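You operate a simulated robot arm through the tools that you are given. There is no shell and no other tool.

You run a simulated two-armed robot. Do the job below in one go: nothing can be reset, and whatever is moved stays where it is left.

TASK
Put two of the small dough balls from the left belt on the top of the oven table. Put the turquoise brush on the right belt. Shut the drawer of the dough table. Fetch the silver scoop and set it on the top of the bin table. Put the grey scoop on top of the blue pack on the island top beside the table well. Take the orange brush and put it on the middle tier of the steel shelves. Fetch the teal tart tin and set it on the top of the bin table. Open the cooler door. Any order will do.

The check looks at the end state, three seconds after you hand in, the way a careful person would. Anything else that was tipped, shoved, dropped, spilled or broken makes it a failure.

THE ROBOT
Two 7-joint arms with two-finger grippers on one trunk, on a base that drives. Base frame: it is fixed to the floor where the robot stands at the start and does not move with it; the origin is under the middle of the robot, x ahead of it, y to its left, z up. Lengths are in mm, angles in rad, forces in N, time in s.
The left shoulder is at the start at [37, 161, 1156], the right one opposite. With the tool pointing down near the work surface each hand reaches from about 100 to 680 mm from the robot's upright axis, wherever it stands, measured 20 degrees to its own side. Places, roughly: blue pack [-3250, -2750, 750]; cooler door [-100, 2000, 900]; drawer of the dough table [-1500, -1100, 800]; grey scoop (8x22x7 cm) [-3000, -400, 900]; middle tier of the steel shelves [-5100, 1300, 900]; orange brush (12x5x7 cm) [-3200, -300, 900]; right belt [-900, -2400, 1100]; silver scoop (8x22x7 cm) [-1400, -700, 900]; small dough ball (6x6x3 cm) [0, -2200, 1100]; teal tart tin (6x6x3 cm) [-2900, 2300, 900]; top of the bin table [-3000, -400, 900]; top of the oven table [2200, -1900, 900]; turquoise brush (12x5x7 cm) [100, -1700, 1100]. Payload 2.45 kg a hand.
Tool frame (each hand has its own): the origin (TCP) lies between the finger pads and is the grasp point; the fingertips stand 26 mm ahead of it; z points along the fingers, y is the line along which they close. Largest opening 96 mm; the body of the gripper starts 69 mm behind the TCP.
Orientation is that of the tool frame in the base frame, as a unit quaternion [w, x, y, z]. With the fingers straight down and closing along the base's y, the tool's x points along the base's -x, its y along +y and its z along -z.

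THE INTERFACE
- The arms move only by the tool jog_arm. It takes "left_deltas", "right_deltas" or both (then of equal length, played together; a hand with none holds still); each is a list of rows, each an object of numbers (a shift or turn left out is 0, a gripper value left out holds the last): "tx", "ty", "tz": the shift along the tool's x, y, z in m; "wx", "wy", "wz": the turn, a rotation vector about the tool's x, y, z in rad; "jaw": the closure, from 0 (fully open) to 1 (shut). In form: [{"tx": .., "ty": .., "tz": .., "wx": .., "wy": .., "wz": .., "jaw": ..}, ...]. A call has 1 to 20 rows; each row is the pose to reach, as a shift and turn from the pose commanded when the call began, along the tool's axes at that moment. Each row takes 0.2 s and may step no farther than 50 mm and 0.15 rad from the row before; otherwise, or with a gripper value out of range, the whole call is refused. A pose out of reach is approached as far as the arm can. The call stops where the force on the tool passes 40 N (or 10 N more than at its start, if that is more) or the arm is blocked; 0.2 s more then pass. The fingers move at their own pace and stop on an object; they squeeze with about 23 N. The grip force told is the motor's: it shows also when the fingers shut on nothing. Time passes only in rows, and 0.2 s behind the last, so rows that repeat a pose let the fingers close. It gives the time, the measured TCP pose, the force on the tool (base axes), the opening and the grip force at its end, in the units of the frame above (readings bear some noise), with the torque about the TCP (base axes, N m) and any sound that the robot's microphone picked up.
- Cameras (640 x 400 px; columns grow to the right, rows downward): "scene" is now at [104.3, -10.6, 1638.8]; the picture's right is [-0.13, -0.99, 0.00], its down [-0.69, 0.09, -0.71] and it looks along [0.71, -0.10, -0.70] (base axes); focal length 289 px, centre (320, 200). "left" rides on the left gripper at [82, -3, -98] in its tool frame; the picture's right is [0.04, 1.00, 0.00], its down [-0.73, 0.03, -0.68] and it looks along [-0.68, 0.03, 0.73] (tool axes); focal length 256 px, centre (320, 200). "right" rides on the right gripper at [82, 3, -98] in its tool frame; the picture's right is [-0.04, 1.00, 0.00], its down [-0.73, -0.03, -0.68] and it looks along [-0.68, -0.03, 0.73] (tool axes); focal length 256 px, centre (320, 200). There is no depth. A picture from a camera that has moved, and an enlarged one, comes with that camera's place and axes in the base frame and with its lens.
- grab_frame(camera): a new picture of that camera. No time passes.
- slide_trunk(by): slides the trunk up (or, below 0, down) by that many mm; the arms and the scene camera ride with it, the base frame stays. It gives what a move gives, with no picture.
- base_move(legs): drives the robot by 1 to 6 legs, each [ahead, left, turn to the left] in mm, mm and rad, along the robot's own axes; the way and the turn of a leg run together, so that a leg with both is an arc; at most 1500 mm and 3.142 rad a leg. The arms and the cameras ride along, it lands a little off, and it stops where it bumps. It gives what a move gives.
- head_to(pan, tilt): turns the head with the scene camera to pan (to the left, within 2.094 rad either way) and tilt (down, from -0.506 to 1.204), counted from straight ahead of the robot. It gives what a move gives.
- enlarge(camera, box): a new picture of the part [left, top, right, bottom] of that camera's present view, enlarged. No time passes.
- close_job(): hands the job in; it is judged then, once.

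Places have to be worked out from the pictures, the camera data and where the tool is seen. Open the grippers and draw the arms clear of the work before you hand the job in, unless the task says otherwise.

The tools are called after "Call:" by a JSON object that holds its "fn" and its "kwargs". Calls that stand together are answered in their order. jog_arm: Moves the arms, as the interface text tells. Its arguments: {"type":"object","properties":{"left_deltas":{"type":"array"},"right_deltas":{"type":"array"}},"required":[]} The other tools are called the same way: slide_trunk (by) slides the trunk up or down; base_move (legs) drives the base; head_to (pan, tilt) turns the head that bears the scene camera; grab_frame (camera) takes a picture; enlarge (camera, box) takes an enlarged picture of a part of a camera's view; close_job () hands the job in.

At the start:

```text
time_s: 0.0
left_ee_pos: [461.9, 232.5, 1199.7]
left_orientation: [0.001, -0.001, 1.0, 0.0]
left_wrist_force: [-0.9, -0.9, 0.5]
left_wrist_torque: [-0.01, 0.0, -0.02]
left_width: 96.1
left_grip_force: 0.1
right_ee_pos: [524.9, -270.6, 1107.8]
right_orientation: [0.0, 0.0, 1.0, 0.0]
right_wrist_force: [-0.3, -0.4, 0.3]
right_wrist_torque: [0.0, 0.0, -0.01]
right_width: 95.9
right_grip_force: 0.0
trunk travel left (down, up): [-325.0, 242.0]
robot x, y, heading: [1.3, 0.4, -0.004]
head pan, tilt: [-0.134, 0.773]
```

scene: 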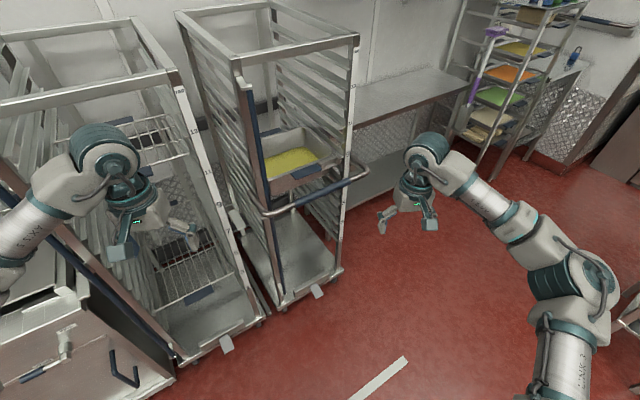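
right: 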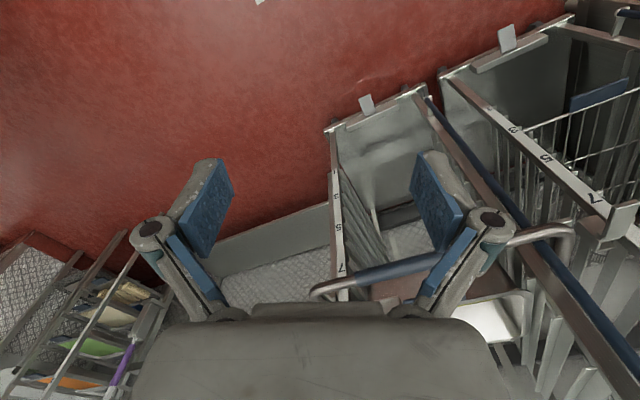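
left: 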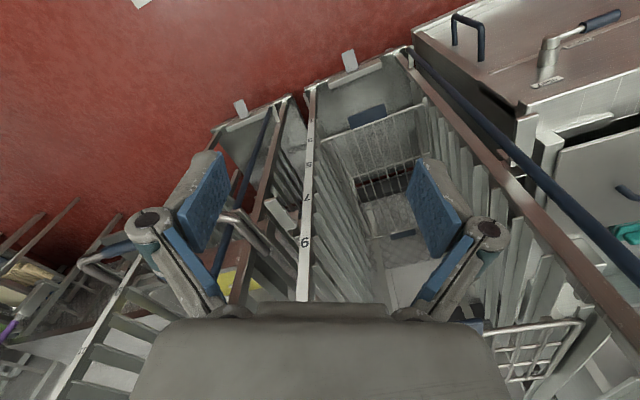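

I'll start by surveying the room with the head camera, beginning to the left with a moderate tilt.

Call:
{"fn": "head_to", "kwargs": {"pan": 1.6, "tilt": 0.4}}

Call:
{"fn": "grab_frame", "kwargs": {"camera": "scene"}}

Call:
{"fn": "head_to", "kwargs": {"pan": 0.5, "tilt": 0.4}}

Call:
{"fn": "grab_frame", "kwargs": {"camera": "scene"}}

Call:
{"fn": "head_to", "kwargs": {"pan": -0.7, "tilt": 0.4}}

Call:
{"fn": "grab_frame", "kwargs": {"camera": "scene"}}

Call:
{"fn": "head_to", "kwargs": {"pan": -1.8, "tilt": 0.4}}

Call:
{"fn": "grab_frame", "kwargs": {"camera": "scene"}}

```text
time_s: 1.8
left_ee_pos: [458.6, 231.9, 1202.6]
left_orientation: [0.002, -0.001, 1.0, 0.0]
left_wrist_force: [-0.5, 0.6, 0.3]
left_wrist_torque: [0.01, -0.02, -0.03]
left_width: 96.2
left_grip_force: 0.0
right_ee_pos: [521.7, -271.3, 1110.7]
right_orientation: [0.001, 0.0, 1.0, 0.0]
right_wrist_force: [0.2, -0.8, -0.2]
right_wrist_torque: [0.03, 0.0, 0.02]
right_width: 96.2
right_grip_force: 0.0
trunk travel left (down, up): [-325.0, 242.0]
robot x, y, heading: [3.2, -0.1, -0.0]
head pan, tilt: [1.6, 0.4]
```

```text
taken
camera scene: at [20.5, 93.1, 1672.1], right [1.0, 0.03, 0.0], down [0.01, -0.39, -0.92], along [-0.03, 0.92, -0.39], focal length 289 px, centre (320, 200)
```

scene: 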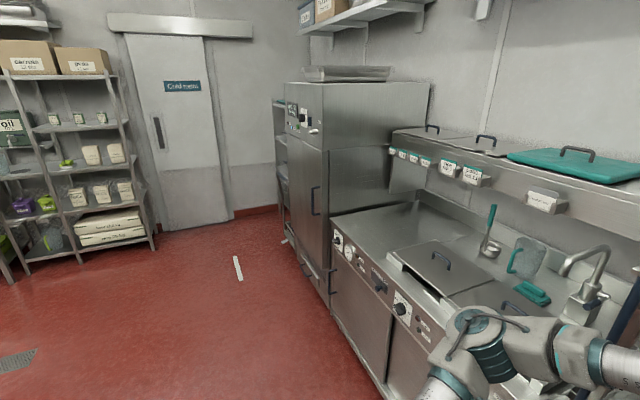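

```text
time_s: 3.1
left_ee_pos: [457.3, 230.8, 1202.1]
left_orientation: [0.002, -0.001, 1.0, -0.001]
left_wrist_force: [-1.5, 0.3, 0.5]
left_wrist_torque: [0.02, 0.0, 0.0]
left_width: 96.1
left_grip_force: 0.1
right_ee_pos: [521.5, -271.1, 1110.8]
right_orientation: [0.0, 0.0, 1.0, -0.001]
right_wrist_force: [0.1, 0.0, 0.3]
right_wrist_torque: [-0.01, 0.03, 0.0]
right_width: 96.0
right_grip_force: 0.0
trunk travel left (down, up): [-325.0, 242.0]
robot x, y, heading: [-1.1, 0.6, 0.002]
head pan, tilt: [0.499, 0.4]
```

```text
taken
camera scene: at [104.5, 44.9, 1671.7], right [0.48, -0.88, 0.0], down [-0.35, -0.19, -0.92], along [0.81, 0.44, -0.39], focal length 289 px, centre (320, 200)
```

scene: 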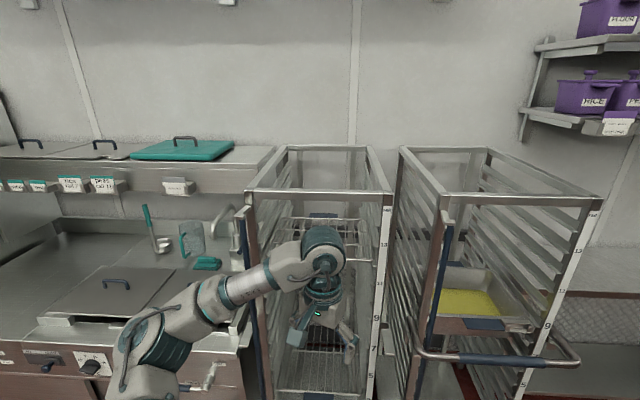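

```text
time_s: 4.5
left_ee_pos: [458.0, 230.7, 1202.7]
left_orientation: [0.002, 0.0, 1.0, 0.0]
left_wrist_force: [-0.8, 0.6, 0.1]
left_wrist_torque: [0.0, -0.02, 0.02]
left_width: 96.0
left_grip_force: 0.0
right_ee_pos: [521.4, -271.0, 1109.6]
right_orientation: [0.001, 0.0, 1.0, 0.001]
right_wrist_force: [-0.3, 0.0, 0.6]
right_wrist_torque: [0.01, 0.01, -0.05]
right_width: 96.0
right_grip_force: 0.0
trunk travel left (down, up): [-325.0, 242.0]
robot x, y, heading: [2.4, 1.4, 0.003]
head pan, tilt: [-0.7, 0.4]
```

```text
taken
camera scene: at [94.1, -59.3, 1671.8], right [-0.64, -0.77, 0.0], down [-0.3, 0.25, -0.92], along [0.7, -0.59, -0.39], focal length 289 px, centre (320, 200)
```

scene: 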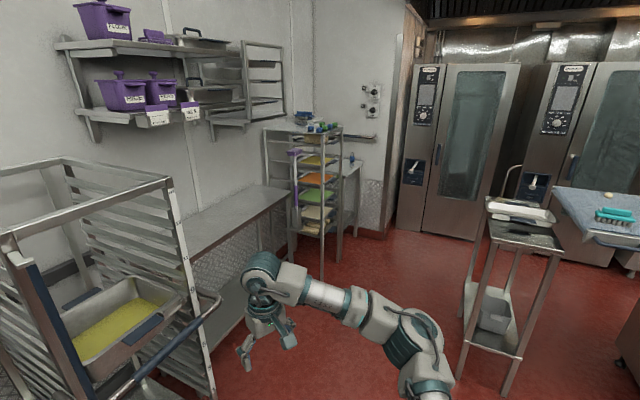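

```text
time_s: 5.8
left_ee_pos: [457.9, 231.9, 1202.6]
left_orientation: [0.001, -0.001, 1.0, 0.0]
left_wrist_force: [0.8, 0.3, -0.4]
left_wrist_torque: [0.03, 0.01, -0.01]
left_width: 95.9
left_grip_force: 0.0
right_ee_pos: [521.9, -271.4, 1110.0]
right_orientation: [0.001, 0.0, 1.0, 0.0]
right_wrist_force: [-0.5, 0.5, -0.4]
right_wrist_torque: [0.04, -0.04, -0.02]
right_width: 95.7
right_grip_force: 0.0
trunk travel left (down, up): [-325.0, 242.0]
robot x, y, heading: [4.1, 1.3, -0.002]
head pan, tilt: [-1.799, 0.4]
```

```text
taken
camera scene: at [2.2, -89.9, 1672.2], right [-0.97, 0.23, 0.0], down [0.08, 0.38, -0.92], along [-0.21, -0.9, -0.39], focal length 289 px, centre (320, 200)
```

scene: 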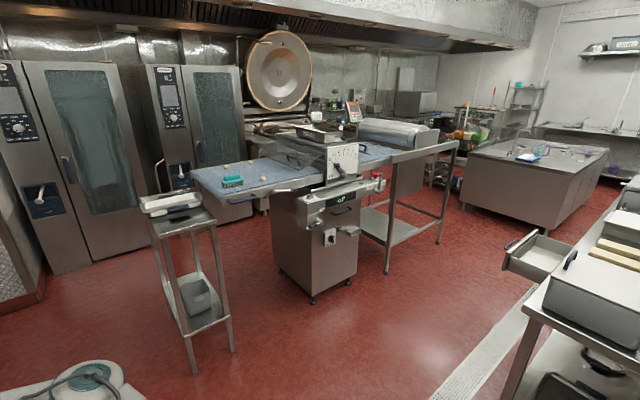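

The survey shows the dough sheeter with belts to the right, a dough table with its drawer out further back, and a cooler far left. I'll zoom in on the belt area and the drawer before moving.

Call:
{"fn": "enlarge", "kwargs": {"camera": "scene", "box": [140, 100, 480, 310]}}

Call:
{"fn": "enlarge", "kwargs": {"camera": "scene", "box": [400, 20, 640, 170]}}

Call:
{"fn": "head_to", "kwargs": {"pan": -2.09, "tilt": 0.5}}

Call:
{"fn": "grab_frame", "kwargs": {"camera": "scene"}}

Call:
{"fn": "head_to", "kwargs": {"pan": 2.09, "tilt": 0.4}}

Call:
{"fn": "grab_frame", "kwargs": {"camera": "scene"}}

```text
1.88 times, centred on (310, 205) of scene
camera zoom: at [2.2, -89.9, 1672.2], right [-0.97, 0.23, 0.0], down [0.08, 0.38, -0.92], along [-0.21, -0.9, -0.39], focal length 545 px, centre (339, 191)
```

zoom: 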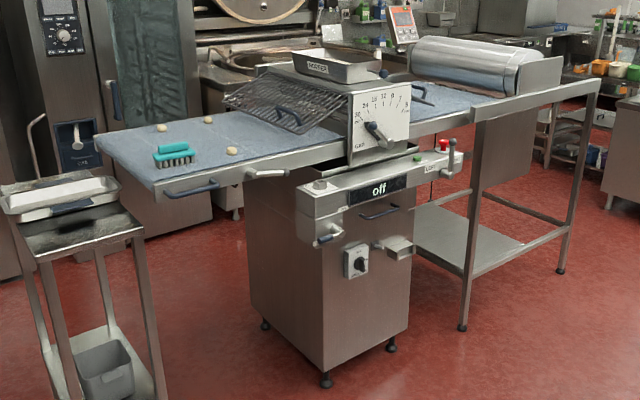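

```text
2.67 times, centred on (520, 95) of scene
camera zoom: at [2.2, -89.9, 1672.2], right [-0.97, 0.23, 0.0], down [0.08, 0.38, -0.92], along [-0.21, -0.9, -0.39], focal length 772 px, centre (-213, 480)
```

zoom: 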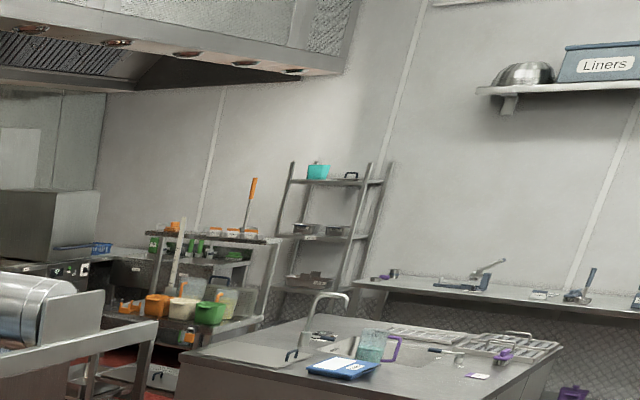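

```text
time_s: 6.6
left_ee_pos: [458.2, 231.3, 1201.4]
left_orientation: [0.003, -0.001, 1.0, 0.0]
left_wrist_force: [0.1, 0.8, -0.3]
left_wrist_torque: [0.0, 0.02, 0.02]
left_width: 95.8
left_grip_force: 0.1
right_ee_pos: [521.0, -270.4, 1109.5]
right_orientation: [0.001, 0.001, 1.0, 0.0]
right_wrist_force: [0.2, -0.6, 0.8]
right_wrist_torque: [-0.01, -0.01, 0.02]
right_width: 95.8
right_grip_force: 0.1
trunk travel left (down, up): [-325.0, 242.0]
robot x, y, heading: [-0.3, 0.9, 0.003]
head pan, tilt: [-2.089, 0.499]
```

```text
taken
camera scene: at [-21.9, -78.7, 1663.1], right [-0.87, 0.49, 0.0], down [0.23, 0.42, -0.88], along [-0.44, -0.76, -0.48], focal length 289 px, centre (320, 200)
```

scene: 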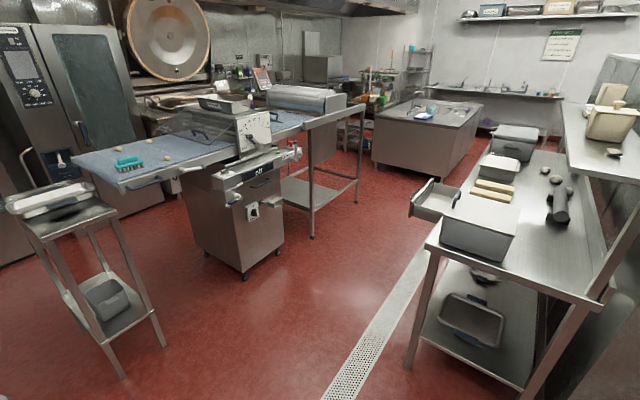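

```text
time_s: 10.0
left_ee_pos: [457.1, 232.4, 1201.6]
left_orientation: [0.002, -0.001, 1.0, 0.0]
left_wrist_force: [0.4, 0.4, -0.9]
left_wrist_torque: [-0.02, 0.02, 0.01]
left_width: 95.8
left_grip_force: 0.2
right_ee_pos: [521.6, -270.9, 1110.9]
right_orientation: [0.001, -0.001, 1.0, 0.001]
right_wrist_force: [0.1, -0.9, 0.1]
right_wrist_torque: [-0.04, -0.01, 0.02]
right_width: 95.8
right_grip_force: 0.0
trunk travel left (down, up): [-325.0, 242.0]
robot x, y, heading: [-1.6, 0.1, -0.001]
head pan, tilt: [2.089, 0.4]
```

```text
taken
camera scene: at [-22.8, 81.0, 1672.3], right [0.87, 0.5, 0.0], down [0.19, -0.34, -0.92], along [-0.46, 0.8, -0.39], focal length 289 px, centre (320, 200)
```

scene: 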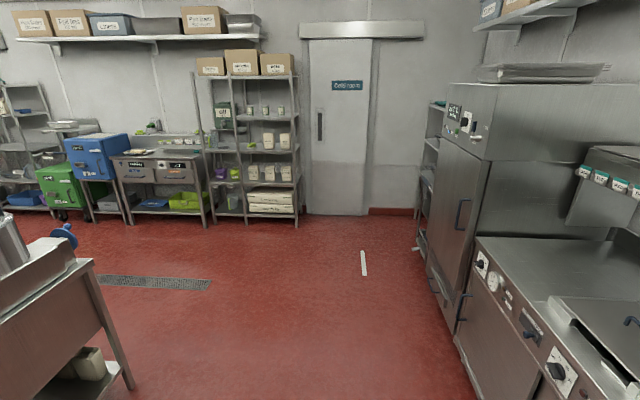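

The sheeter sits rotated by about 20°, with its left belt near (200,-1700). I'll look down at my own base to see its footprint and clearances.

Call:
{"fn": "head_to", "kwargs": {"pan": -1.6, "tilt": 1.2}}

Call:
{"fn": "grab_frame", "kwargs": {"camera": "scene"}}

Call:
{"fn": "head_to", "kwargs": {"pan": 0, "tilt": 1.2}}

Call:
{"fn": "grab_frame", "kwargs": {"camera": "scene"}}

Call:
{"fn": "head_to", "kwargs": {"pan": 1.6, "tilt": 1.2}}

Call:
{"fn": "grab_frame", "kwargs": {"camera": "scene"}}

```text
time_s: 13.1
left_ee_pos: [458.6, 231.4, 1201.5]
left_orientation: [0.002, 0.0, 1.0, 0.0]
left_wrist_force: [0.2, -0.9, 0.0]
left_wrist_torque: [0.0, 0.0, 0.02]
left_width: 95.9
left_grip_force: 0.0
right_ee_pos: [520.5, -271.6, 1110.0]
right_orientation: [0.001, 0.0, 1.0, 0.0]
right_wrist_force: [1.3, -0.5, 0.8]
right_wrist_torque: [0.02, 0.03, -0.03]
right_width: 95.8
right_grip_force: 0.1
trunk travel left (down, up): [-325.0, 242.0]
robot x, y, heading: [0.5, -0.9, -0.002]
head pan, tilt: [-1.6, 1.201]
```

```text
taken
camera scene: at [21.2, -55.6, 1609.2], right [-1.0, 0.03, 0.0], down [0.03, 0.93, -0.36], along [-0.01, -0.36, -0.93], focal length 289 px, centre (320, 200)
```

scene: 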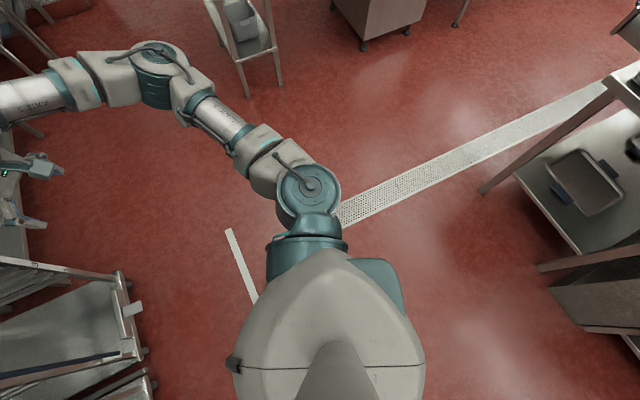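

```text
time_s: 14.7
left_ee_pos: [457.0, 231.5, 1201.5]
left_orientation: [0.002, -0.001, 1.0, -0.001]
left_wrist_force: [-1.3, 0.7, -0.5]
left_wrist_torque: [0.02, 0.02, 0.03]
left_width: 95.9
left_grip_force: 0.0
right_ee_pos: [521.1, -270.4, 1109.4]
right_orientation: [0.001, 0.0, 1.0, 0.0]
right_wrist_force: [-0.3, -0.3, 1.0]
right_wrist_torque: [0.0, 0.05, -0.01]
right_width: 95.9
right_grip_force: 0.1
trunk travel left (down, up): [-325.0, 242.0]
robot x, y, heading: [0.4, -2.0, 0.004]
head pan, tilt: [0.0, 1.201]
```

```text
taken
camera scene: at [78.9, 0.4, 1609.0], right [0.0, -1.0, 0.0], down [-0.93, 0.0, -0.36], along [0.36, 0.0, -0.93], focal length 289 px, centre (320, 200)
```

scene: 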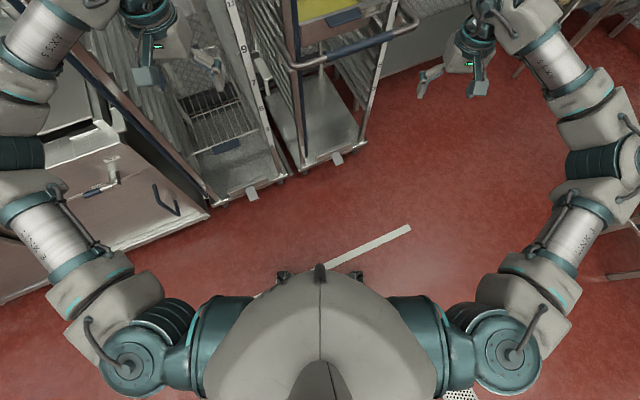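

```text
time_s: 16.4
left_ee_pos: [457.9, 233.1, 1201.7]
left_orientation: [0.001, -0.002, 1.0, 0.0]
left_wrist_force: [-0.1, 0.4, -0.7]
left_wrist_torque: [0.0, -0.02, 0.0]
left_width: 96.0
left_grip_force: 0.1
right_ee_pos: [521.9, -271.3, 1111.0]
right_orientation: [0.002, 0.0, 1.0, -0.001]
right_wrist_force: [0.0, 0.4, -1.1]
right_wrist_torque: [0.0, -0.02, 0.02]
right_width: 96.0
right_grip_force: 0.0
trunk travel left (down, up): [-325.0, 242.0]
robot x, y, heading: [-2.3, 0.6, 0.003]
head pan, tilt: [1.6, 1.201]
```

```text
taken
camera scene: at [21.3, 56.5, 1609.3], right [1.0, 0.03, 0.0], down [0.03, -0.93, -0.36], along [-0.01, 0.36, -0.93], focal length 289 px, centre (320, 200)
```

scene: 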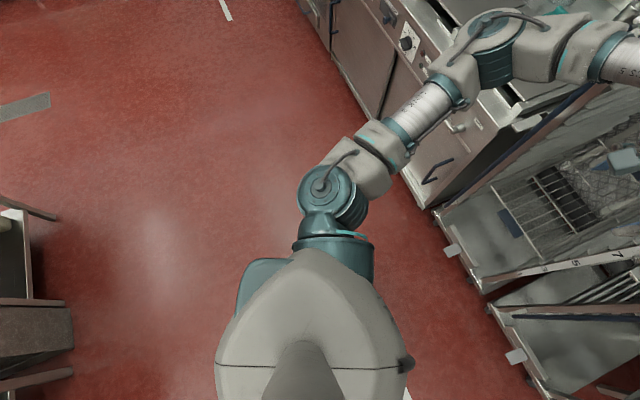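

Turning in place is clear out to about 700 mm. I'll turn toward the sheeter and advance a bit to view the belt and the small side table properly.

Call:
{"fn": "base_move", "kwargs": {"legs": [[0, 0, -1.2], [600, 0, 0]]}}

Call:
{"fn": "head_to", "kwargs": {"pan": 0, "tilt": 0.55}}

Call:
{"fn": "grab_frame", "kwargs": {"camera": "scene"}}

Call:
{"fn": "head_to", "kwargs": {"pan": 0.9, "tilt": 0.55}}

Call:
{"fn": "grab_frame", "kwargs": {"camera": "scene"}}

```text
time_s: 22.8
left_ee_pos: [597.1, -903.6, 1202.1]
left_orientation: [0.002, 0.565, 0.825, 0.0]
left_wrist_force: [0.8, 0.3, -0.6]
left_wrist_torque: [0.03, 0.03, 0.0]
left_width: 96.3
left_grip_force: 0.1
right_ee_pos: [148.5, -1144.0, 1110.4]
right_orientation: [0.0, 0.566, 0.824, 0.0]
right_wrist_force: [0.5, -0.2, 0.3]
right_wrist_torque: [0.05, 0.0, 0.01]
right_width: 95.9
right_grip_force: 0.1
trunk travel left (down, up): [-325.0, 242.0]
robot x, y, heading: [213.3, -563.1, -1.202]
head pan, tilt: [1.6, 1.201]
```

```text
time_s: 24.4
left_ee_pos: [595.4, -900.5, 1203.8]
left_orientation: [0.002, 0.566, 0.825, -0.002]
left_wrist_force: [-0.4, 0.0, 0.7]
left_wrist_torque: [0.0, -0.01, 0.0]
left_width: 95.9
left_grip_force: 0.1
right_ee_pos: [149.2, -1141.8, 1112.1]
right_orientation: [0.003, 0.566, 0.824, -0.003]
right_wrist_force: [-0.3, 0.0, -0.6]
right_wrist_torque: [0.01, -0.01, 0.05]
right_width: 96.0
right_grip_force: 0.0
trunk travel left (down, up): [-325.0, 242.0]
robot x, y, heading: [214.8, -558.2, -1.2]
head pan, tilt: [0.0, 0.55]
```

```text
taken
camera scene: at [256.3, -665.2, 1658.0], right [-0.93, -0.36, 0.0], down [-0.19, 0.49, -0.85], along [0.31, -0.79, -0.53], focal length 289 px, centre (320, 200)
```

scene: 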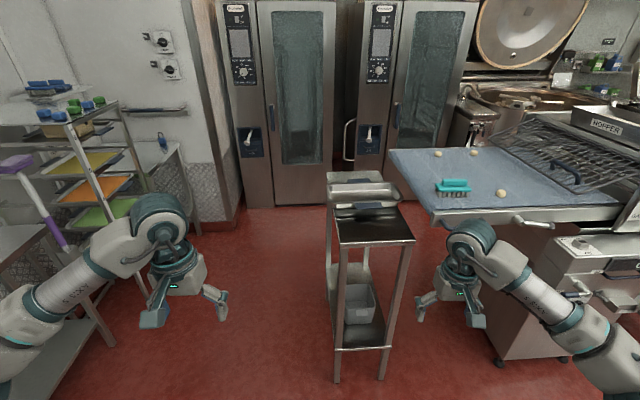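

```text
time_s: 25.6
left_ee_pos: [596.1, -902.1, 1202.6]
left_orientation: [0.002, 0.566, 0.824, -0.002]
left_wrist_force: [0.4, 0.4, -0.4]
left_wrist_torque: [-0.04, 0.01, 0.03]
left_width: 96.0
left_grip_force: 0.1
right_ee_pos: [148.1, -1141.3, 1111.6]
right_orientation: [0.003, 0.566, 0.824, -0.002]
right_wrist_force: [-0.1, 0.2, -0.1]
right_wrist_torque: [-0.01, 0.0, -0.03]
right_width: 95.9
right_grip_force: 0.2
trunk travel left (down, up): [-325.0, 242.0]
robot x, y, heading: [218.0, -562.3, -1.206]
head pan, tilt: [0.901, 0.55]
```

```text
taken
camera scene: at [309.7, -608.3, 1658.1], right [-0.3, -0.95, 0.0], down [-0.5, 0.16, -0.85], along [0.81, -0.25, -0.52], focal length 289 px, centre (320, 200)
```

scene: 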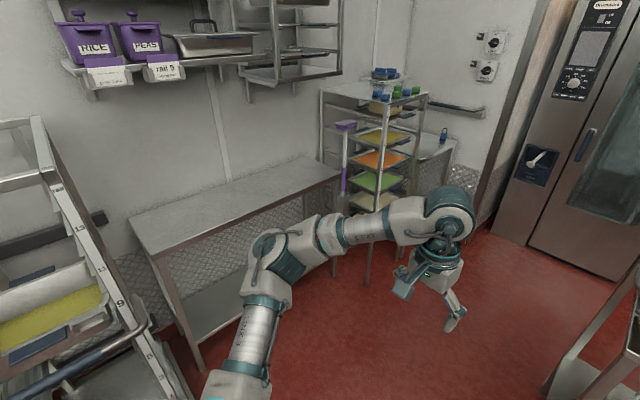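

Both views agree: ball near (-43,-1810,1101) on the left belt, brush near (130,-1780), two more balls about 500 mm in from the edge. I'll zoom in on the belt and on the table by the ovens.

Call:
{"fn": "enlarge", "kwargs": {"camera": "scene", "box": [300, 40, 500, 165]}}

Call:
{"fn": "head_to", "kwargs": {"pan": -0.35, "tilt": 0.55}}

Call:
{"fn": "enlarge", "kwargs": {"camera": "scene", "box": [220, 80, 560, 290]}}

```text
3.20 times, centred on (400, 102) of scene
camera zoom: at [309.7, -608.3, 1658.1], right [-0.3, -0.95, 0.0], down [-0.5, 0.16, -0.85], along [0.81, -0.25, -0.52], focal length 926 px, centre (64, 512)
```

zoom: 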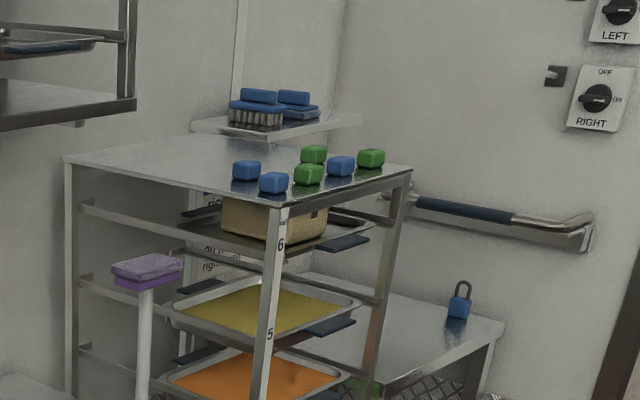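

```text
time_s: 27.1
left_ee_pos: [595.1, -901.2, 1203.9]
left_orientation: [0.003, 0.566, 0.824, -0.001]
left_wrist_force: [0.1, 0.0, 0.4]
left_wrist_torque: [-0.04, 0.0, 0.03]
left_width: 96.0
left_grip_force: 0.0
right_ee_pos: [148.6, -1141.6, 1112.6]
right_orientation: [0.003, 0.566, 0.824, -0.002]
right_wrist_force: [0.0, 1.2, -0.5]
right_wrist_torque: [-0.01, -0.01, 0.01]
right_width: 95.8
right_grip_force: 0.2
trunk travel left (down, up): [-325.0, 242.0]
robot x, y, heading: [211.4, -558.5, -1.204]
head pan, tilt: [-0.351, 0.55]
```

```text
1.88 times, centred on (390, 185) of scene
camera zoom: at [225.4, -671.1, 1658.0], right [-1.0, -0.02, 0.0], down [-0.01, 0.53, -0.85], along [0.01, -0.85, -0.53], focal length 545 px, centre (188, 228)
```

zoom: 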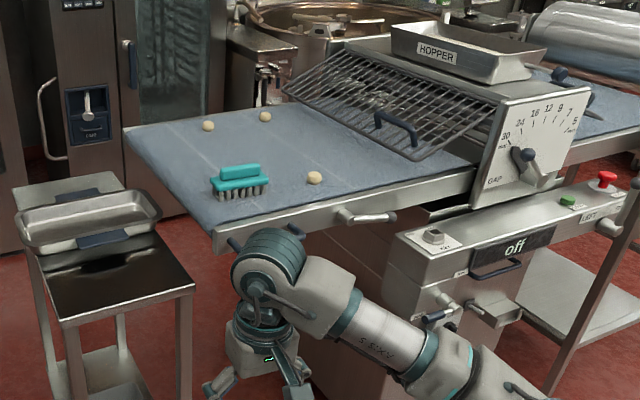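

Refined sheeter frame: heading to face the belt is about -1.14, near-left belt corner at (193,-1600,1085). I'll raise the trunk 200 mm for clearance and reach, then turn and drive diagonally to stand before the left belt, still 350 mm short of it.

Call:
{"fn": "slide_trunk", "kwargs": {"by": 200}}

Call:
{"fn": "base_move", "kwargs": {"legs": [[0, 0, 0.064], [587, -762, 0]]}}

Call:
{"fn": "head_to", "kwargs": {"pan": 0, "tilt": 0.9}}

Call:
{"fn": "grab_frame", "kwargs": {"camera": "scene"}}

```text
time_s: 29.2
left_ee_pos: [596.1, -901.5, 1403.0]
left_orientation: [0.001, 0.567, 0.824, -0.001]
left_wrist_force: [0.6, -0.1, 0.0]
left_wrist_torque: [0.0, -0.01, 0.0]
left_width: 96.0
left_grip_force: 0.1
right_ee_pos: [147.9, -1141.5, 1311.4]
right_orientation: [0.001, 0.566, 0.824, -0.001]
right_wrist_force: [-1.0, 0.1, 0.6]
right_wrist_torque: [0.0, -0.01, -0.02]
right_width: 95.9
right_grip_force: 0.1
trunk travel left (down, up): [-525.0, 42.0]
robot x, y, heading: [217.3, -561.7, -1.204]
head pan, tilt: [-0.351, 0.55]
```

```text
time_s: 34.7
left_ee_pos: [173.0, -1719.9, 1403.6]
left_orientation: [0.003, 0.538, 0.843, -0.003]
left_wrist_force: [0.3, 0.6, 0.1]
left_wrist_torque: [-0.01, 0.01, 0.02]
left_width: 95.8
left_grip_force: 0.1
right_ee_pos: [-257.2, -1990.0, 1312.8]
right_orientation: [0.002, 0.539, 0.842, -0.003]
right_wrist_force: [-0.2, 0.5, -0.1]
right_wrist_torque: [-0.02, 0.03, 0.0]
right_width: 96.1
right_grip_force: 0.0
trunk travel left (down, up): [-525.0, 42.0]
robot x, y, heading: [-230.0, -1405.3, -1.137]
head pan, tilt: [-0.351, 0.55]
```

```text
time_s: 35.5
left_ee_pos: [167.3, -1719.2, 1406.5]
left_orientation: [0.005, 0.539, 0.842, -0.002]
left_wrist_force: [0.3, -0.3, -0.2]
left_wrist_torque: [-0.02, -0.03, 0.0]
left_width: 95.8
left_grip_force: 0.1
right_ee_pos: [-262.8, -1986.5, 1313.0]
right_orientation: [0.003, 0.539, 0.843, -0.001]
right_wrist_force: [-0.3, -0.1, 0.0]
right_wrist_torque: [0.03, -0.02, -0.01]
right_width: 96.1
right_grip_force: 0.1
trunk travel left (down, up): [-525.0, 42.0]
robot x, y, heading: [-230.5, -1404.4, -1.137]
head pan, tilt: [0.0, 0.901]
```

```text
taken
camera scene: at [-211.5, -1467.1, 1828.6], right [-0.91, -0.42, 0.0], down [-0.33, 0.72, -0.62], along [0.26, -0.56, -0.79], focal length 289 px, centre (320, 200)
```

scene: 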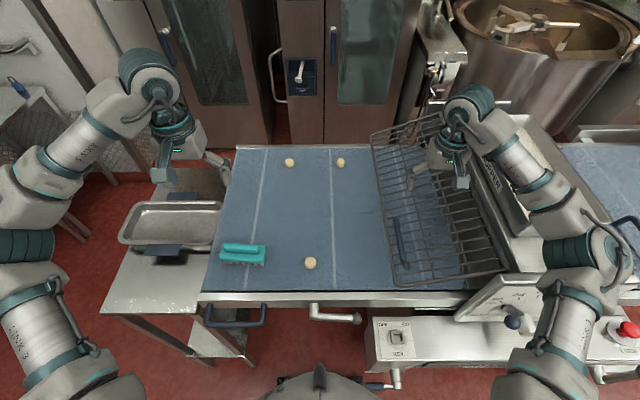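

The robot stands squarely in front of the left belt. The reported camera position looks slightly off from what I'd expect, so I'll re-grab the frame to check.

Call:
{"fn": "head_to", "kwargs": {"pan": 0, "tilt": 0.9}}

Call:
{"fn": "grab_frame", "kwargs": {"camera": "scene"}}

Call:
{"fn": "grab_frame", "kwargs": {"camera": "left"}}

Call:
{"fn": "grab_frame", "kwargs": {"camera": "right"}}

```text
time_s: 36.1
left_ee_pos: [176.2, -1715.1, 1404.5]
left_orientation: [0.003, 0.539, 0.843, -0.004]
left_wrist_force: [-1.0, 0.3, -1.1]
left_wrist_torque: [0.02, 0.0, 0.02]
left_width: 95.9
left_grip_force: 0.1
right_ee_pos: [-255.2, -1985.1, 1315.0]
right_orientation: [0.002, 0.539, 0.842, -0.003]
right_wrist_force: [-0.1, -0.7, -0.2]
right_wrist_torque: [-0.01, 0.01, 0.01]
right_width: 95.7
right_grip_force: 0.1
trunk travel left (down, up): [-525.0, 42.0]
robot x, y, heading: [-228.8, -1406.6, -1.137]
head pan, tilt: [0.0, 0.901]
```

```text
taken
camera scene: at [-198.6, -1461.0, 1828.6], right [-0.91, -0.42, 0.0], down [-0.33, 0.71, -0.62], along [0.26, -0.56, -0.79], focal length 289 px, centre (320, 200)
```

scene: 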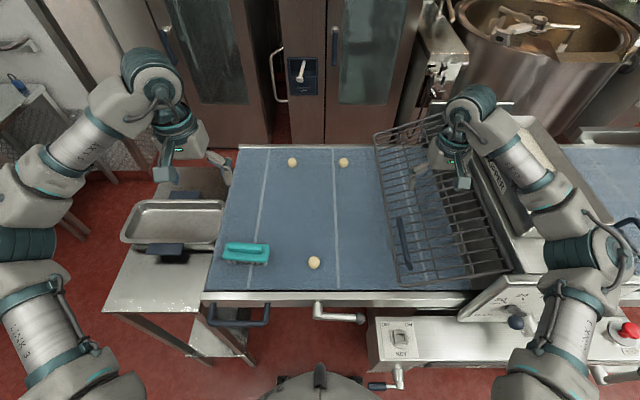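

```text
taken
camera left: at [139.4, -1642.6, 1502.3], right [0.89, 0.46, 0.0], down [0.34, -0.65, 0.69], along [0.31, -0.61, -0.73], focal length 256 px, centre (320, 200)
```

left: 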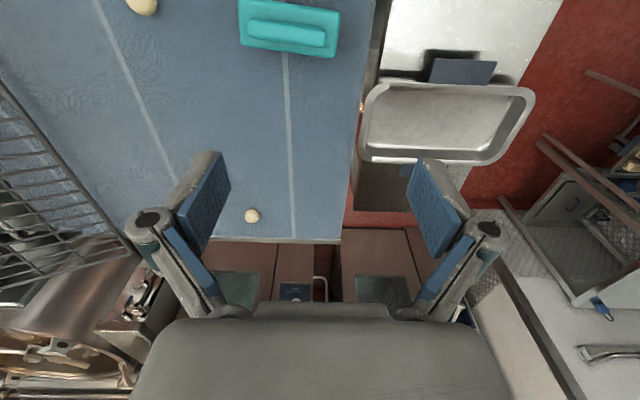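

```text
taken
camera right: at [-285.6, -1908.1, 1413.3], right [0.92, 0.38, 0.0], down [0.28, -0.67, 0.68], along [0.26, -0.63, -0.73], focal length 256 px, centre (320, 200)
```

right: 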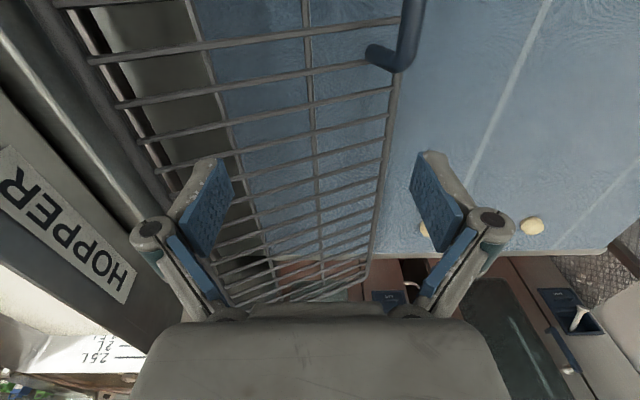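

Sway is a few mm, but scene and wrist cameras agree: ball A ≈ (200,-2099), ball B ≈ (42,-2176), ball C ≈ (-34,-1778), z≈1101. I'll draw the right hand in away from the hopper guard, then creep 80 mm closer to the belt.

Call:
{"fn": "jog_arm", "kwargs": {"right_deltas": [{"tx": 0.025, "ty": 0.033, "tz": -0.008, "jaw": 0}, {"tx": 0.05, "ty": 0.066, "tz": -0.016}, {"tx": 0.075, "ty": 0.1, "tz": -0.025}, {"tx": 0.1, "ty": 0.133, "tz": -0.033}, {"tx": 0.125, "ty": 0.166, "tz": -0.042}, {"tx": 0.15, "ty": 0.2, "tz": -0.05}]}}

Call:
{"fn": "base_move", "kwargs": {"legs": [[80, 0, 0]]}}

Call:
{"fn": "head_to", "kwargs": {"pan": 0, "tilt": 1.0}}

Call:
{"fn": "grab_frame", "kwargs": {"camera": "scene"}}

Call:
{"fn": "grab_frame", "kwargs": {"camera": "right"}}

```text
time_s: 37.5
left_ee_pos: [172.8, -1716.2, 1404.9]
left_orientation: [0.004, 0.538, 0.843, -0.004]
left_wrist_force: [-0.4, 0.1, 1.0]
left_wrist_torque: [0.05, -0.05, 0.02]
left_width: 96.3
left_grip_force: 0.1
right_ee_pos: [-139.8, -1762.9, 1363.1]
right_orientation: [0.003, 0.539, 0.842, -0.003]
right_wrist_force: [-0.5, 0.3, 0.1]
right_wrist_torque: [0.02, -0.02, 0.0]
right_width: 96.1
right_grip_force: 0.1
trunk travel left (down, up): [-525.0, 42.0]
robot x, y, heading: [-233.1, -1405.9, -1.136]
head pan, tilt: [0.0, 0.901]
```

```text
time_s: 38.6
left_ee_pos: [201.8, -1776.0, 1409.7]
left_orientation: [0.007, 0.539, 0.842, -0.006]
left_wrist_force: [1.3, 0.4, 0.4]
left_wrist_torque: [-0.02, 0.07, -0.03]
left_width: 96.0
left_grip_force: 0.0
right_ee_pos: [-110.9, -1825.0, 1367.1]
right_orientation: [0.007, 0.538, 0.843, -0.007]
right_wrist_force: [0.0, 0.0, 0.0]
right_wrist_torque: [-0.02, -0.04, 0.0]
right_width: 96.1
right_grip_force: 0.0
trunk travel left (down, up): [-525.0, 42.0]
robot x, y, heading: [-199.4, -1479.9, -1.14]
head pan, tilt: [0.0, 0.901]
```

```text
time_s: 39.2
left_ee_pos: [202.4, -1781.5, 1408.8]
left_orientation: [0.007, 0.54, 0.841, -0.007]
left_wrist_force: [0.3, -0.9, 0.1]
left_wrist_torque: [0.01, -0.01, -0.02]
left_width: 96.0
left_grip_force: 0.0
right_ee_pos: [-109.7, -1830.0, 1365.2]
right_orientation: [0.006, 0.539, 0.842, -0.005]
right_wrist_force: [0.3, -1.1, 0.7]
right_wrist_torque: [-0.01, -0.01, 0.02]
right_width: 96.1
right_grip_force: 0.0
trunk travel left (down, up): [-525.0, 42.0]
robot x, y, heading: [-193.5, -1477.2, -1.138]
head pan, tilt: [0.0, 1.0]
```

```text
taken
camera scene: at [-175.6, -1523.0, 1821.7], right [-0.91, -0.42, 0.0], down [-0.35, 0.76, -0.54], along [0.23, -0.49, -0.84], focal length 289 px, centre (320, 200)
```

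scene: 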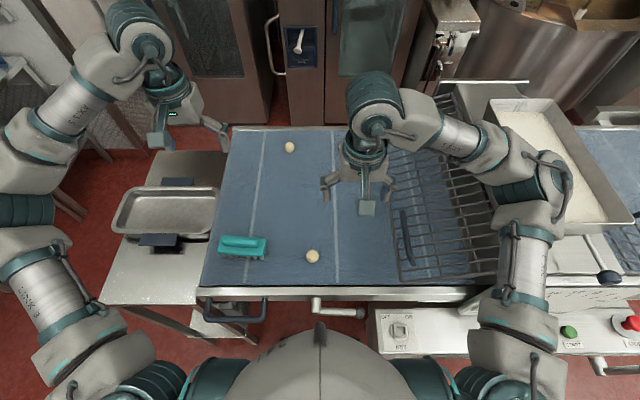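

```text
taken
camera right: at [-141.2, -1752.9, 1462.6], right [0.92, 0.38, 0.0], down [0.28, -0.67, 0.69], along [0.26, -0.64, -0.72], focal length 256 px, centre (320, 200)
```

right: 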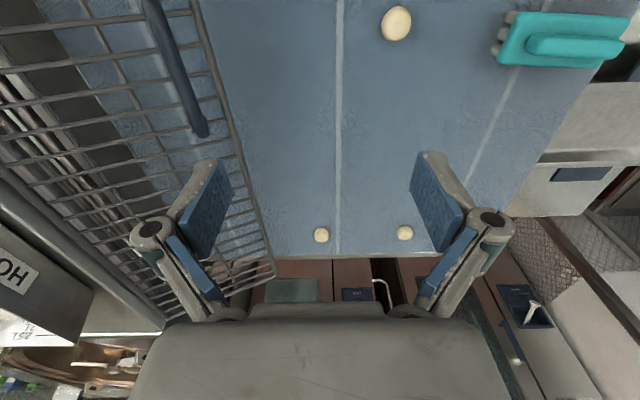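

The base landed about 80 mm closer; the trunk seems to lean back slightly, so I'll check the clearance in front of the torso and whether the lean persists.

Call:
{"fn": "head_to", "kwargs": {"pan": 0, "tilt": 1.2}}

Call:
{"fn": "grab_frame", "kwargs": {"camera": "scene"}}

Call:
{"fn": "head_to", "kwargs": {"pan": 0, "tilt": 1.0}}

Call:
{"fn": "grab_frame", "kwargs": {"camera": "scene"}}

```text
time_s: 40.0
left_ee_pos: [208.0, -1782.7, 1406.9]
left_orientation: [0.005, 0.538, 0.843, -0.006]
left_wrist_force: [0.1, 0.3, -0.4]
left_wrist_torque: [-0.02, -0.02, -0.02]
left_width: 95.7
left_grip_force: 0.0
right_ee_pos: [-106.0, -1830.6, 1364.4]
right_orientation: [0.004, 0.539, 0.842, -0.004]
right_wrist_force: [0.1, 0.1, -0.4]
right_wrist_torque: [-0.01, 0.0, 0.0]
right_width: 95.8
right_grip_force: 0.1
trunk travel left (down, up): [-525.0, 42.0]
robot x, y, heading: [-201.7, -1479.0, -1.14]
head pan, tilt: [0.0, 1.201]
```

```text
taken
camera scene: at [-175.7, -1512.7, 1809.0], right [-0.91, -0.42, 0.0], down [-0.39, 0.85, -0.36], along [0.15, -0.33, -0.93], focal length 289 px, centre (320, 200)
```

scene: 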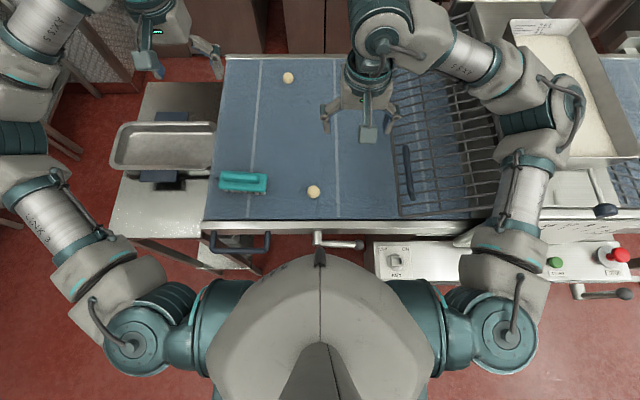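

```text
time_s: 40.7
left_ee_pos: [207.1, -1784.7, 1405.7]
left_orientation: [0.005, 0.539, 0.842, -0.005]
left_wrist_force: [-0.8, 1.2, 0.1]
left_wrist_torque: [-0.05, -0.03, 0.0]
left_width: 95.9
left_grip_force: 0.0
right_ee_pos: [-105.8, -1832.4, 1361.9]
right_orientation: [0.004, 0.538, 0.843, -0.005]
right_wrist_force: [-0.2, 0.3, -0.2]
right_wrist_torque: [0.0, 0.0, -0.01]
right_width: 96.0
right_grip_force: 0.0
trunk travel left (down, up): [-525.0, 42.0]
robot x, y, heading: [-196.4, -1475.8, -1.14]
head pan, tilt: [0.0, 1.0]
```

```text
taken
camera scene: at [-171.1, -1527.5, 1821.4], right [-0.91, -0.42, 0.0], down [-0.35, 0.77, -0.54], along [0.22, -0.49, -0.84], focal length 289 px, centre (320, 200)
```

scene: 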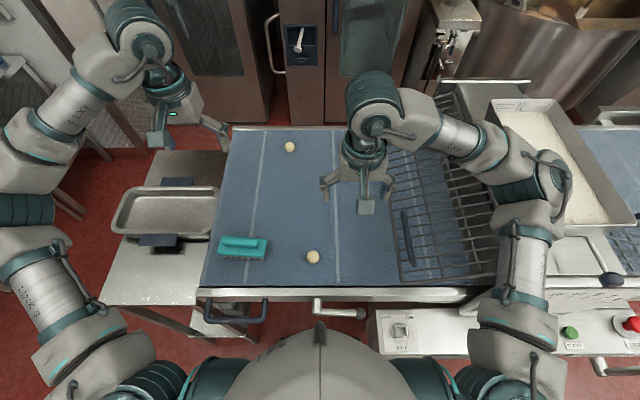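

The sway is dying out. The right wrist camera puts ball C at (-36,-1773,1101), matching the head camera. I'll move the open right hand above it, to a hover at z≈1180.

Call:
{"fn": "jog_arm", "kwargs": {"right_deltas": [{"tx": 0.0053, "ty": 0.0177, "tz": 0.0363, "jaw": 0}, {"tx": 0.0106, "ty": 0.0353, "tz": 0.0726}, {"tx": 0.0159, "ty": 0.053, "tz": 0.1089}, {"tx": 0.0212, "ty": 0.0706, "tz": 0.1452}, {"tx": 0.0265, "ty": 0.0883, "tz": 0.1815}, {"tx": 0.0265, "ty": 0.0883, "tz": 0.1815}]}}

Call:
{"fn": "grab_frame", "kwargs": {"camera": "right"}}

```text
time_s: 42.1
left_ee_pos: [206.4, -1784.6, 1406.2]
left_orientation: [0.004, 0.539, 0.842, -0.005]
left_wrist_force: [-0.1, 1.2, -0.6]
left_wrist_torque: [-0.03, -0.01, 0.0]
left_width: 96.0
left_grip_force: 0.1
right_ee_pos: [-36.1, -1773.1, 1182.6]
right_orientation: [0.004, 0.539, 0.843, -0.005]
right_wrist_force: [-0.4, 0.0, -1.2]
right_wrist_torque: [-0.02, 0.0, 0.01]
right_width: 96.0
right_grip_force: 0.0
trunk travel left (down, up): [-525.0, 42.0]
robot x, y, heading: [-195.4, -1475.9, -1.139]
head pan, tilt: [0.0, 1.0]
```

```text
taken
camera right: at [-67.3, -1696.9, 1279.7], right [0.92, 0.38, 0.0], down [0.28, -0.67, 0.69], along [0.26, -0.64, -0.73], focal length 256 px, centre (320, 200)
```

right: 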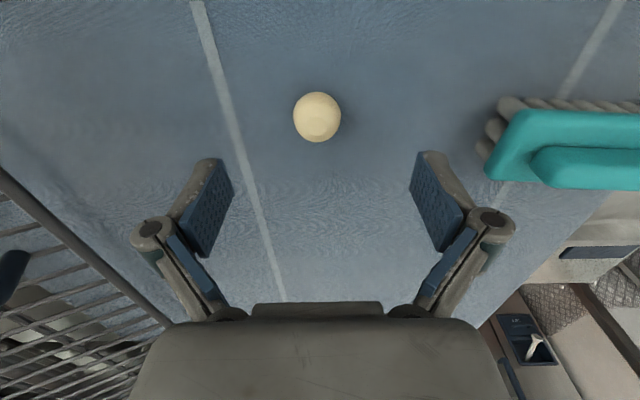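

TCP is right above ball C. I'll descend to about z=1140 and look again to judge the belt height before the final approach.

Call:
{"fn": "jog_arm", "kwargs": {"right_deltas": [{"tz": 0.02}, {"tz": 0.042}, {"tz": 0.042}]}}

Call:
{"fn": "grab_frame", "kwargs": {"camera": "right"}}

```text
time_s: 42.9
left_ee_pos: [207.3, -1783.9, 1405.6]
left_orientation: [0.005, 0.539, 0.842, -0.005]
left_wrist_force: [0.0, -0.1, 0.3]
left_wrist_torque: [0.03, -0.03, 0.02]
left_width: 95.9
left_grip_force: 0.1
right_ee_pos: [-36.4, -1773.8, 1138.8]
right_orientation: [0.003, 0.538, 0.843, -0.005]
right_wrist_force: [0.7, -0.2, -0.1]
right_wrist_torque: [-0.01, 0.03, 0.01]
right_width: 96.3
right_grip_force: 0.1
trunk travel left (down, up): [-525.0, 42.0]
robot x, y, heading: [-194.3, -1479.4, -1.137]
head pan, tilt: [0.0, 1.0]
```

```text
taken
camera right: at [-67.4, -1698.1, 1237.3], right [0.92, 0.38, 0.0], down [0.28, -0.67, 0.69], along [0.26, -0.64, -0.73], focal length 256 px, centre (320, 200)
```

right: 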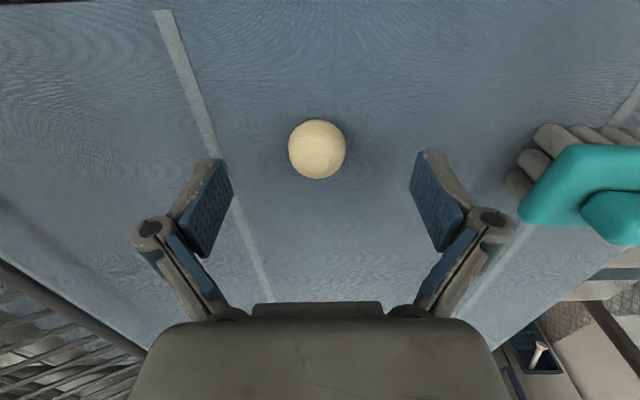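

Ball centre is at z≈1103, so the belt is about 1086. I'll descend 23 mm more (tips ~1090) and close gently on the ball.

Call:
{"fn": "jog_arm", "kwargs": {"right_deltas": [{"tz": 0.012}, {"tz": 0.023}, {"tz": 0.023, "jaw": 0.5}, {"tz": 0.023, "jaw": 1}, {"tz": 0.023, "jaw": 1}, {"tz": 0.023, "jaw": 1}]}}

Call:
{"fn": "grab_frame", "kwargs": {"camera": "right"}}

```text
time_s: 43.9
left_ee_pos: [197.6, -1783.0, 1409.6]
left_orientation: [0.008, 0.539, 0.842, -0.005]
left_wrist_force: [-0.3, -0.7, 0.7]
left_wrist_torque: [0.0, -0.04, -0.01]
left_width: 96.1
left_grip_force: 0.1
right_ee_pos: [-40.7, -1775.6, 1126.9]
right_orientation: [0.015, 0.539, 0.842, -0.005]
right_wrist_force: [-4.4, -9.2, 53.6]
right_wrist_torque: [-0.19, 1.42, 0.22]
right_width: 29.7
right_grip_force: 38.6
trunk travel left (down, up): [-525.0, 42.0]
robot x, y, heading: [-200.4, -1474.0, -1.14]
head pan, tilt: [0.0, 1.0]
stopped in row 4 (right hand): the force on the tool passed its limit at 65 N (the readings are from after the stop); the commanded pose is now the measured one
```

```text
taken
camera right: at [-73.6, -1697.7, 1222.9], right [0.92, 0.38, 0.01], down [0.27, -0.66, 0.7], along [0.27, -0.65, -0.71], focal length 256 px, centre (320, 200)
```

right: 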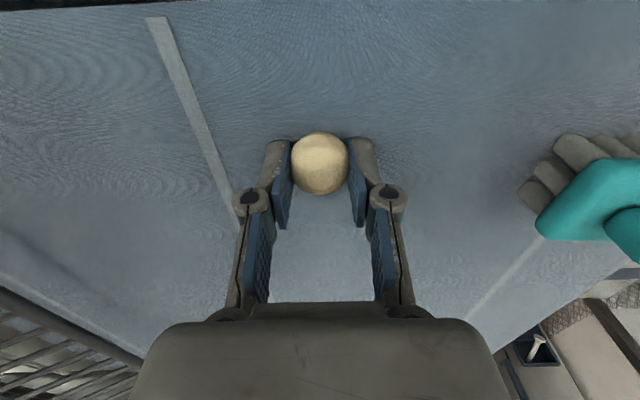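

The hand touched the belt while closing (belt is nearer z≈1098) but the ball is gripped at 29.7 mm. I'll lift straight up now.

Call:
{"fn": "jog_arm", "kwargs": {"right_deltas": [{"tz": -0.01, "jaw": 1}, {"tz": -0.03, "jaw": 1}, {"tz": -0.06, "jaw": 1}, {"tz": -0.1, "jaw": 1}, {"tz": -0.14, "jaw": 1}]}}

Call:
{"fn": "grab_frame", "kwargs": {"camera": "right"}}

Call:
{"fn": "grab_frame", "kwargs": {"camera": "scene"}}

Call:
{"fn": "grab_frame", "kwargs": {"camera": "left"}}

```text
time_s: 45.1
left_ee_pos: [202.1, -1783.8, 1407.5]
left_orientation: [0.005, 0.539, 0.842, -0.004]
left_wrist_force: [0.3, -0.7, 0.0]
left_wrist_torque: [0.02, 0.0, 0.04]
left_width: 96.1
left_grip_force: 0.0
right_ee_pos: [-41.1, -1773.0, 1261.4]
right_orientation: [0.008, 0.538, 0.843, -0.004]
right_wrist_force: [0.4, -0.7, 0.8]
right_wrist_torque: [0.02, -0.04, -0.02]
right_width: 29.5
right_grip_force: 22.9
trunk travel left (down, up): [-525.0, 42.0]
robot x, y, heading: [-196.1, -1480.9, -1.133]
head pan, tilt: [0.0, 1.0]
```

```text
taken
camera right: at [-73.0, -1696.0, 1359.2], right [0.92, 0.38, 0.0], down [0.27, -0.67, 0.69], along [0.27, -0.64, -0.72], focal length 256 px, centre (320, 200)
```

right: 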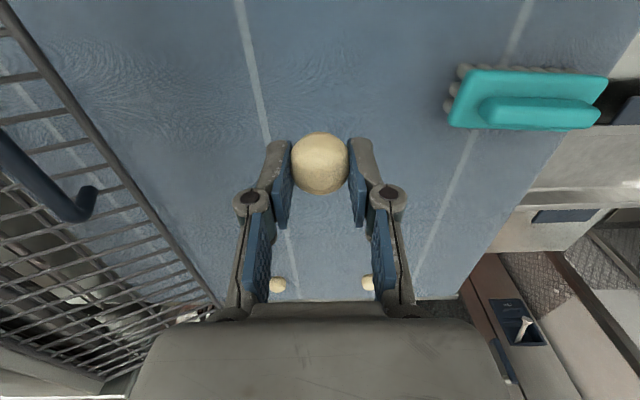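

```text
taken
camera scene: at [-176.0, -1530.5, 1821.4], right [-0.91, -0.42, 0.0], down [-0.35, 0.77, -0.54], along [0.23, -0.49, -0.84], focal length 289 px, centre (320, 200)
```

scene: 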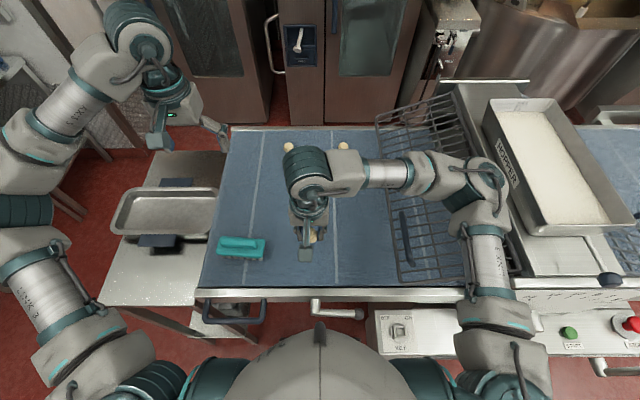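

```text
taken
camera left: at [164.8, -1711.1, 1505.6], right [0.89, 0.46, 0.0], down [0.33, -0.64, 0.69], along [0.31, -0.61, -0.72], focal length 256 px, centre (320, 200)
```

left: 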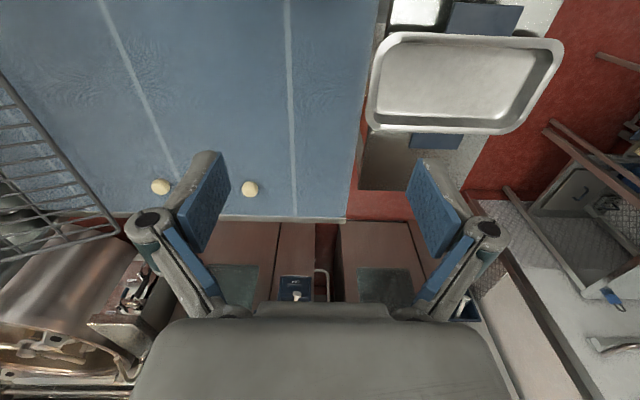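

Ball C is held (29.5 mm). Ball A works out to (194,-2084,1114) with the belt at ~1099. I'll move the right hand aside and up while extending the left hand forward with a 0.6 rad forward pitch to gain reach.

Call:
{"fn": "jog_arm", "kwargs": {"left_deltas": [{"tx": -0.0306, "ty": -0.0167, "tz": 0.0196, "wy": -0.075, "jaw": 0}, {"tx": -0.0613, "ty": -0.0334, "tz": 0.0392, "wy": -0.15}, {"tx": -0.0919, "ty": -0.05, "tz": 0.0589, "wy": -0.225}, {"tx": -0.1225, "ty": -0.0667, "tz": 0.0785, "wy": -0.3}, {"tx": -0.1531, "ty": -0.0834, "tz": 0.0981, "wy": -0.375}, {"tx": -0.1838, "ty": -0.1, "tz": 0.1178, "wy": -0.45}, {"tx": -0.2144, "ty": -0.1168, "tz": 0.1374, "wy": -0.525}, {"tx": -0.245, "ty": -0.1335, "tz": 0.157, "wy": -0.6}, {"tx": -0.245, "ty": -0.1335, "tz": 0.157, "wy": -0.6}], "right_deltas": [{"ty": -0.0188, "tz": -0.0125, "jaw": 1}, {"ty": -0.0375, "tz": -0.025}, {"ty": -0.0563, "tz": -0.0375}, {"ty": -0.075, "tz": -0.05}, {"ty": -0.0938, "tz": -0.0625}, {"ty": -0.1125, "tz": -0.075}, {"ty": -0.1313, "tz": -0.0875}, {"ty": -0.15, "tz": -0.1}, {"ty": -0.15, "tz": -0.1}]}}

Call:
{"fn": "grab_frame", "kwargs": {"camera": "left"}}

Call:
{"fn": "grab_frame", "kwargs": {"camera": "scene"}}

```text
time_s: 47.1
left_ee_pos: [184.4, -2066.1, 1252.7]
left_orientation: [0.255, 0.515, 0.802, -0.163]
left_wrist_force: [0.1, -0.5, 0.3]
left_wrist_torque: [0.02, -0.03, -0.01]
left_width: 96.0
left_grip_force: 0.0
right_ee_pos: [-178.5, -1834.2, 1360.4]
right_orientation: [0.009, 0.538, 0.843, -0.003]
right_wrist_force: [-0.6, -0.4, -0.1]
right_wrist_torque: [-0.01, -0.01, -0.01]
right_width: 29.5
right_grip_force: 23.2
trunk travel left (down, up): [-525.0, 42.0]
robot x, y, heading: [-195.7, -1476.2, -1.138]
head pan, tilt: [0.0, 1.0]
```

```text
taken
camera left: at [130.2, -1956.2, 1286.7], right [0.89, 0.45, -0.02], down [0.11, -0.18, 0.98], along [0.43, -0.88, -0.21], focal length 256 px, centre (320, 200)
```

left: 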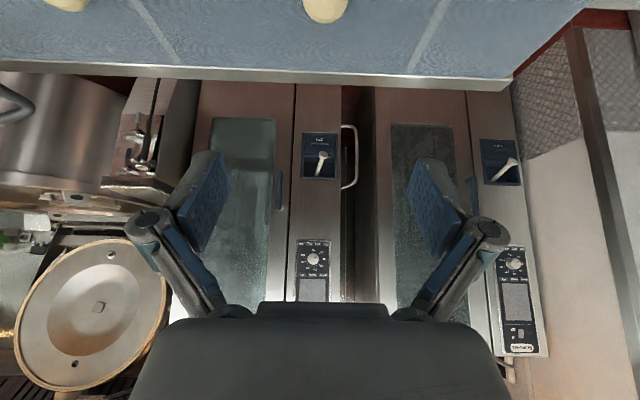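

```text
taken
camera scene: at [-179.1, -1533.4, 1821.4], right [-0.91, -0.42, 0.0], down [-0.35, 0.77, -0.54], along [0.23, -0.49, -0.84], focal length 289 px, centre (320, 200)
```

scene: 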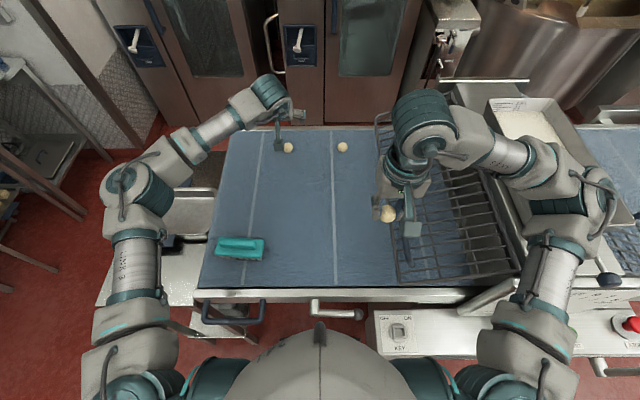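

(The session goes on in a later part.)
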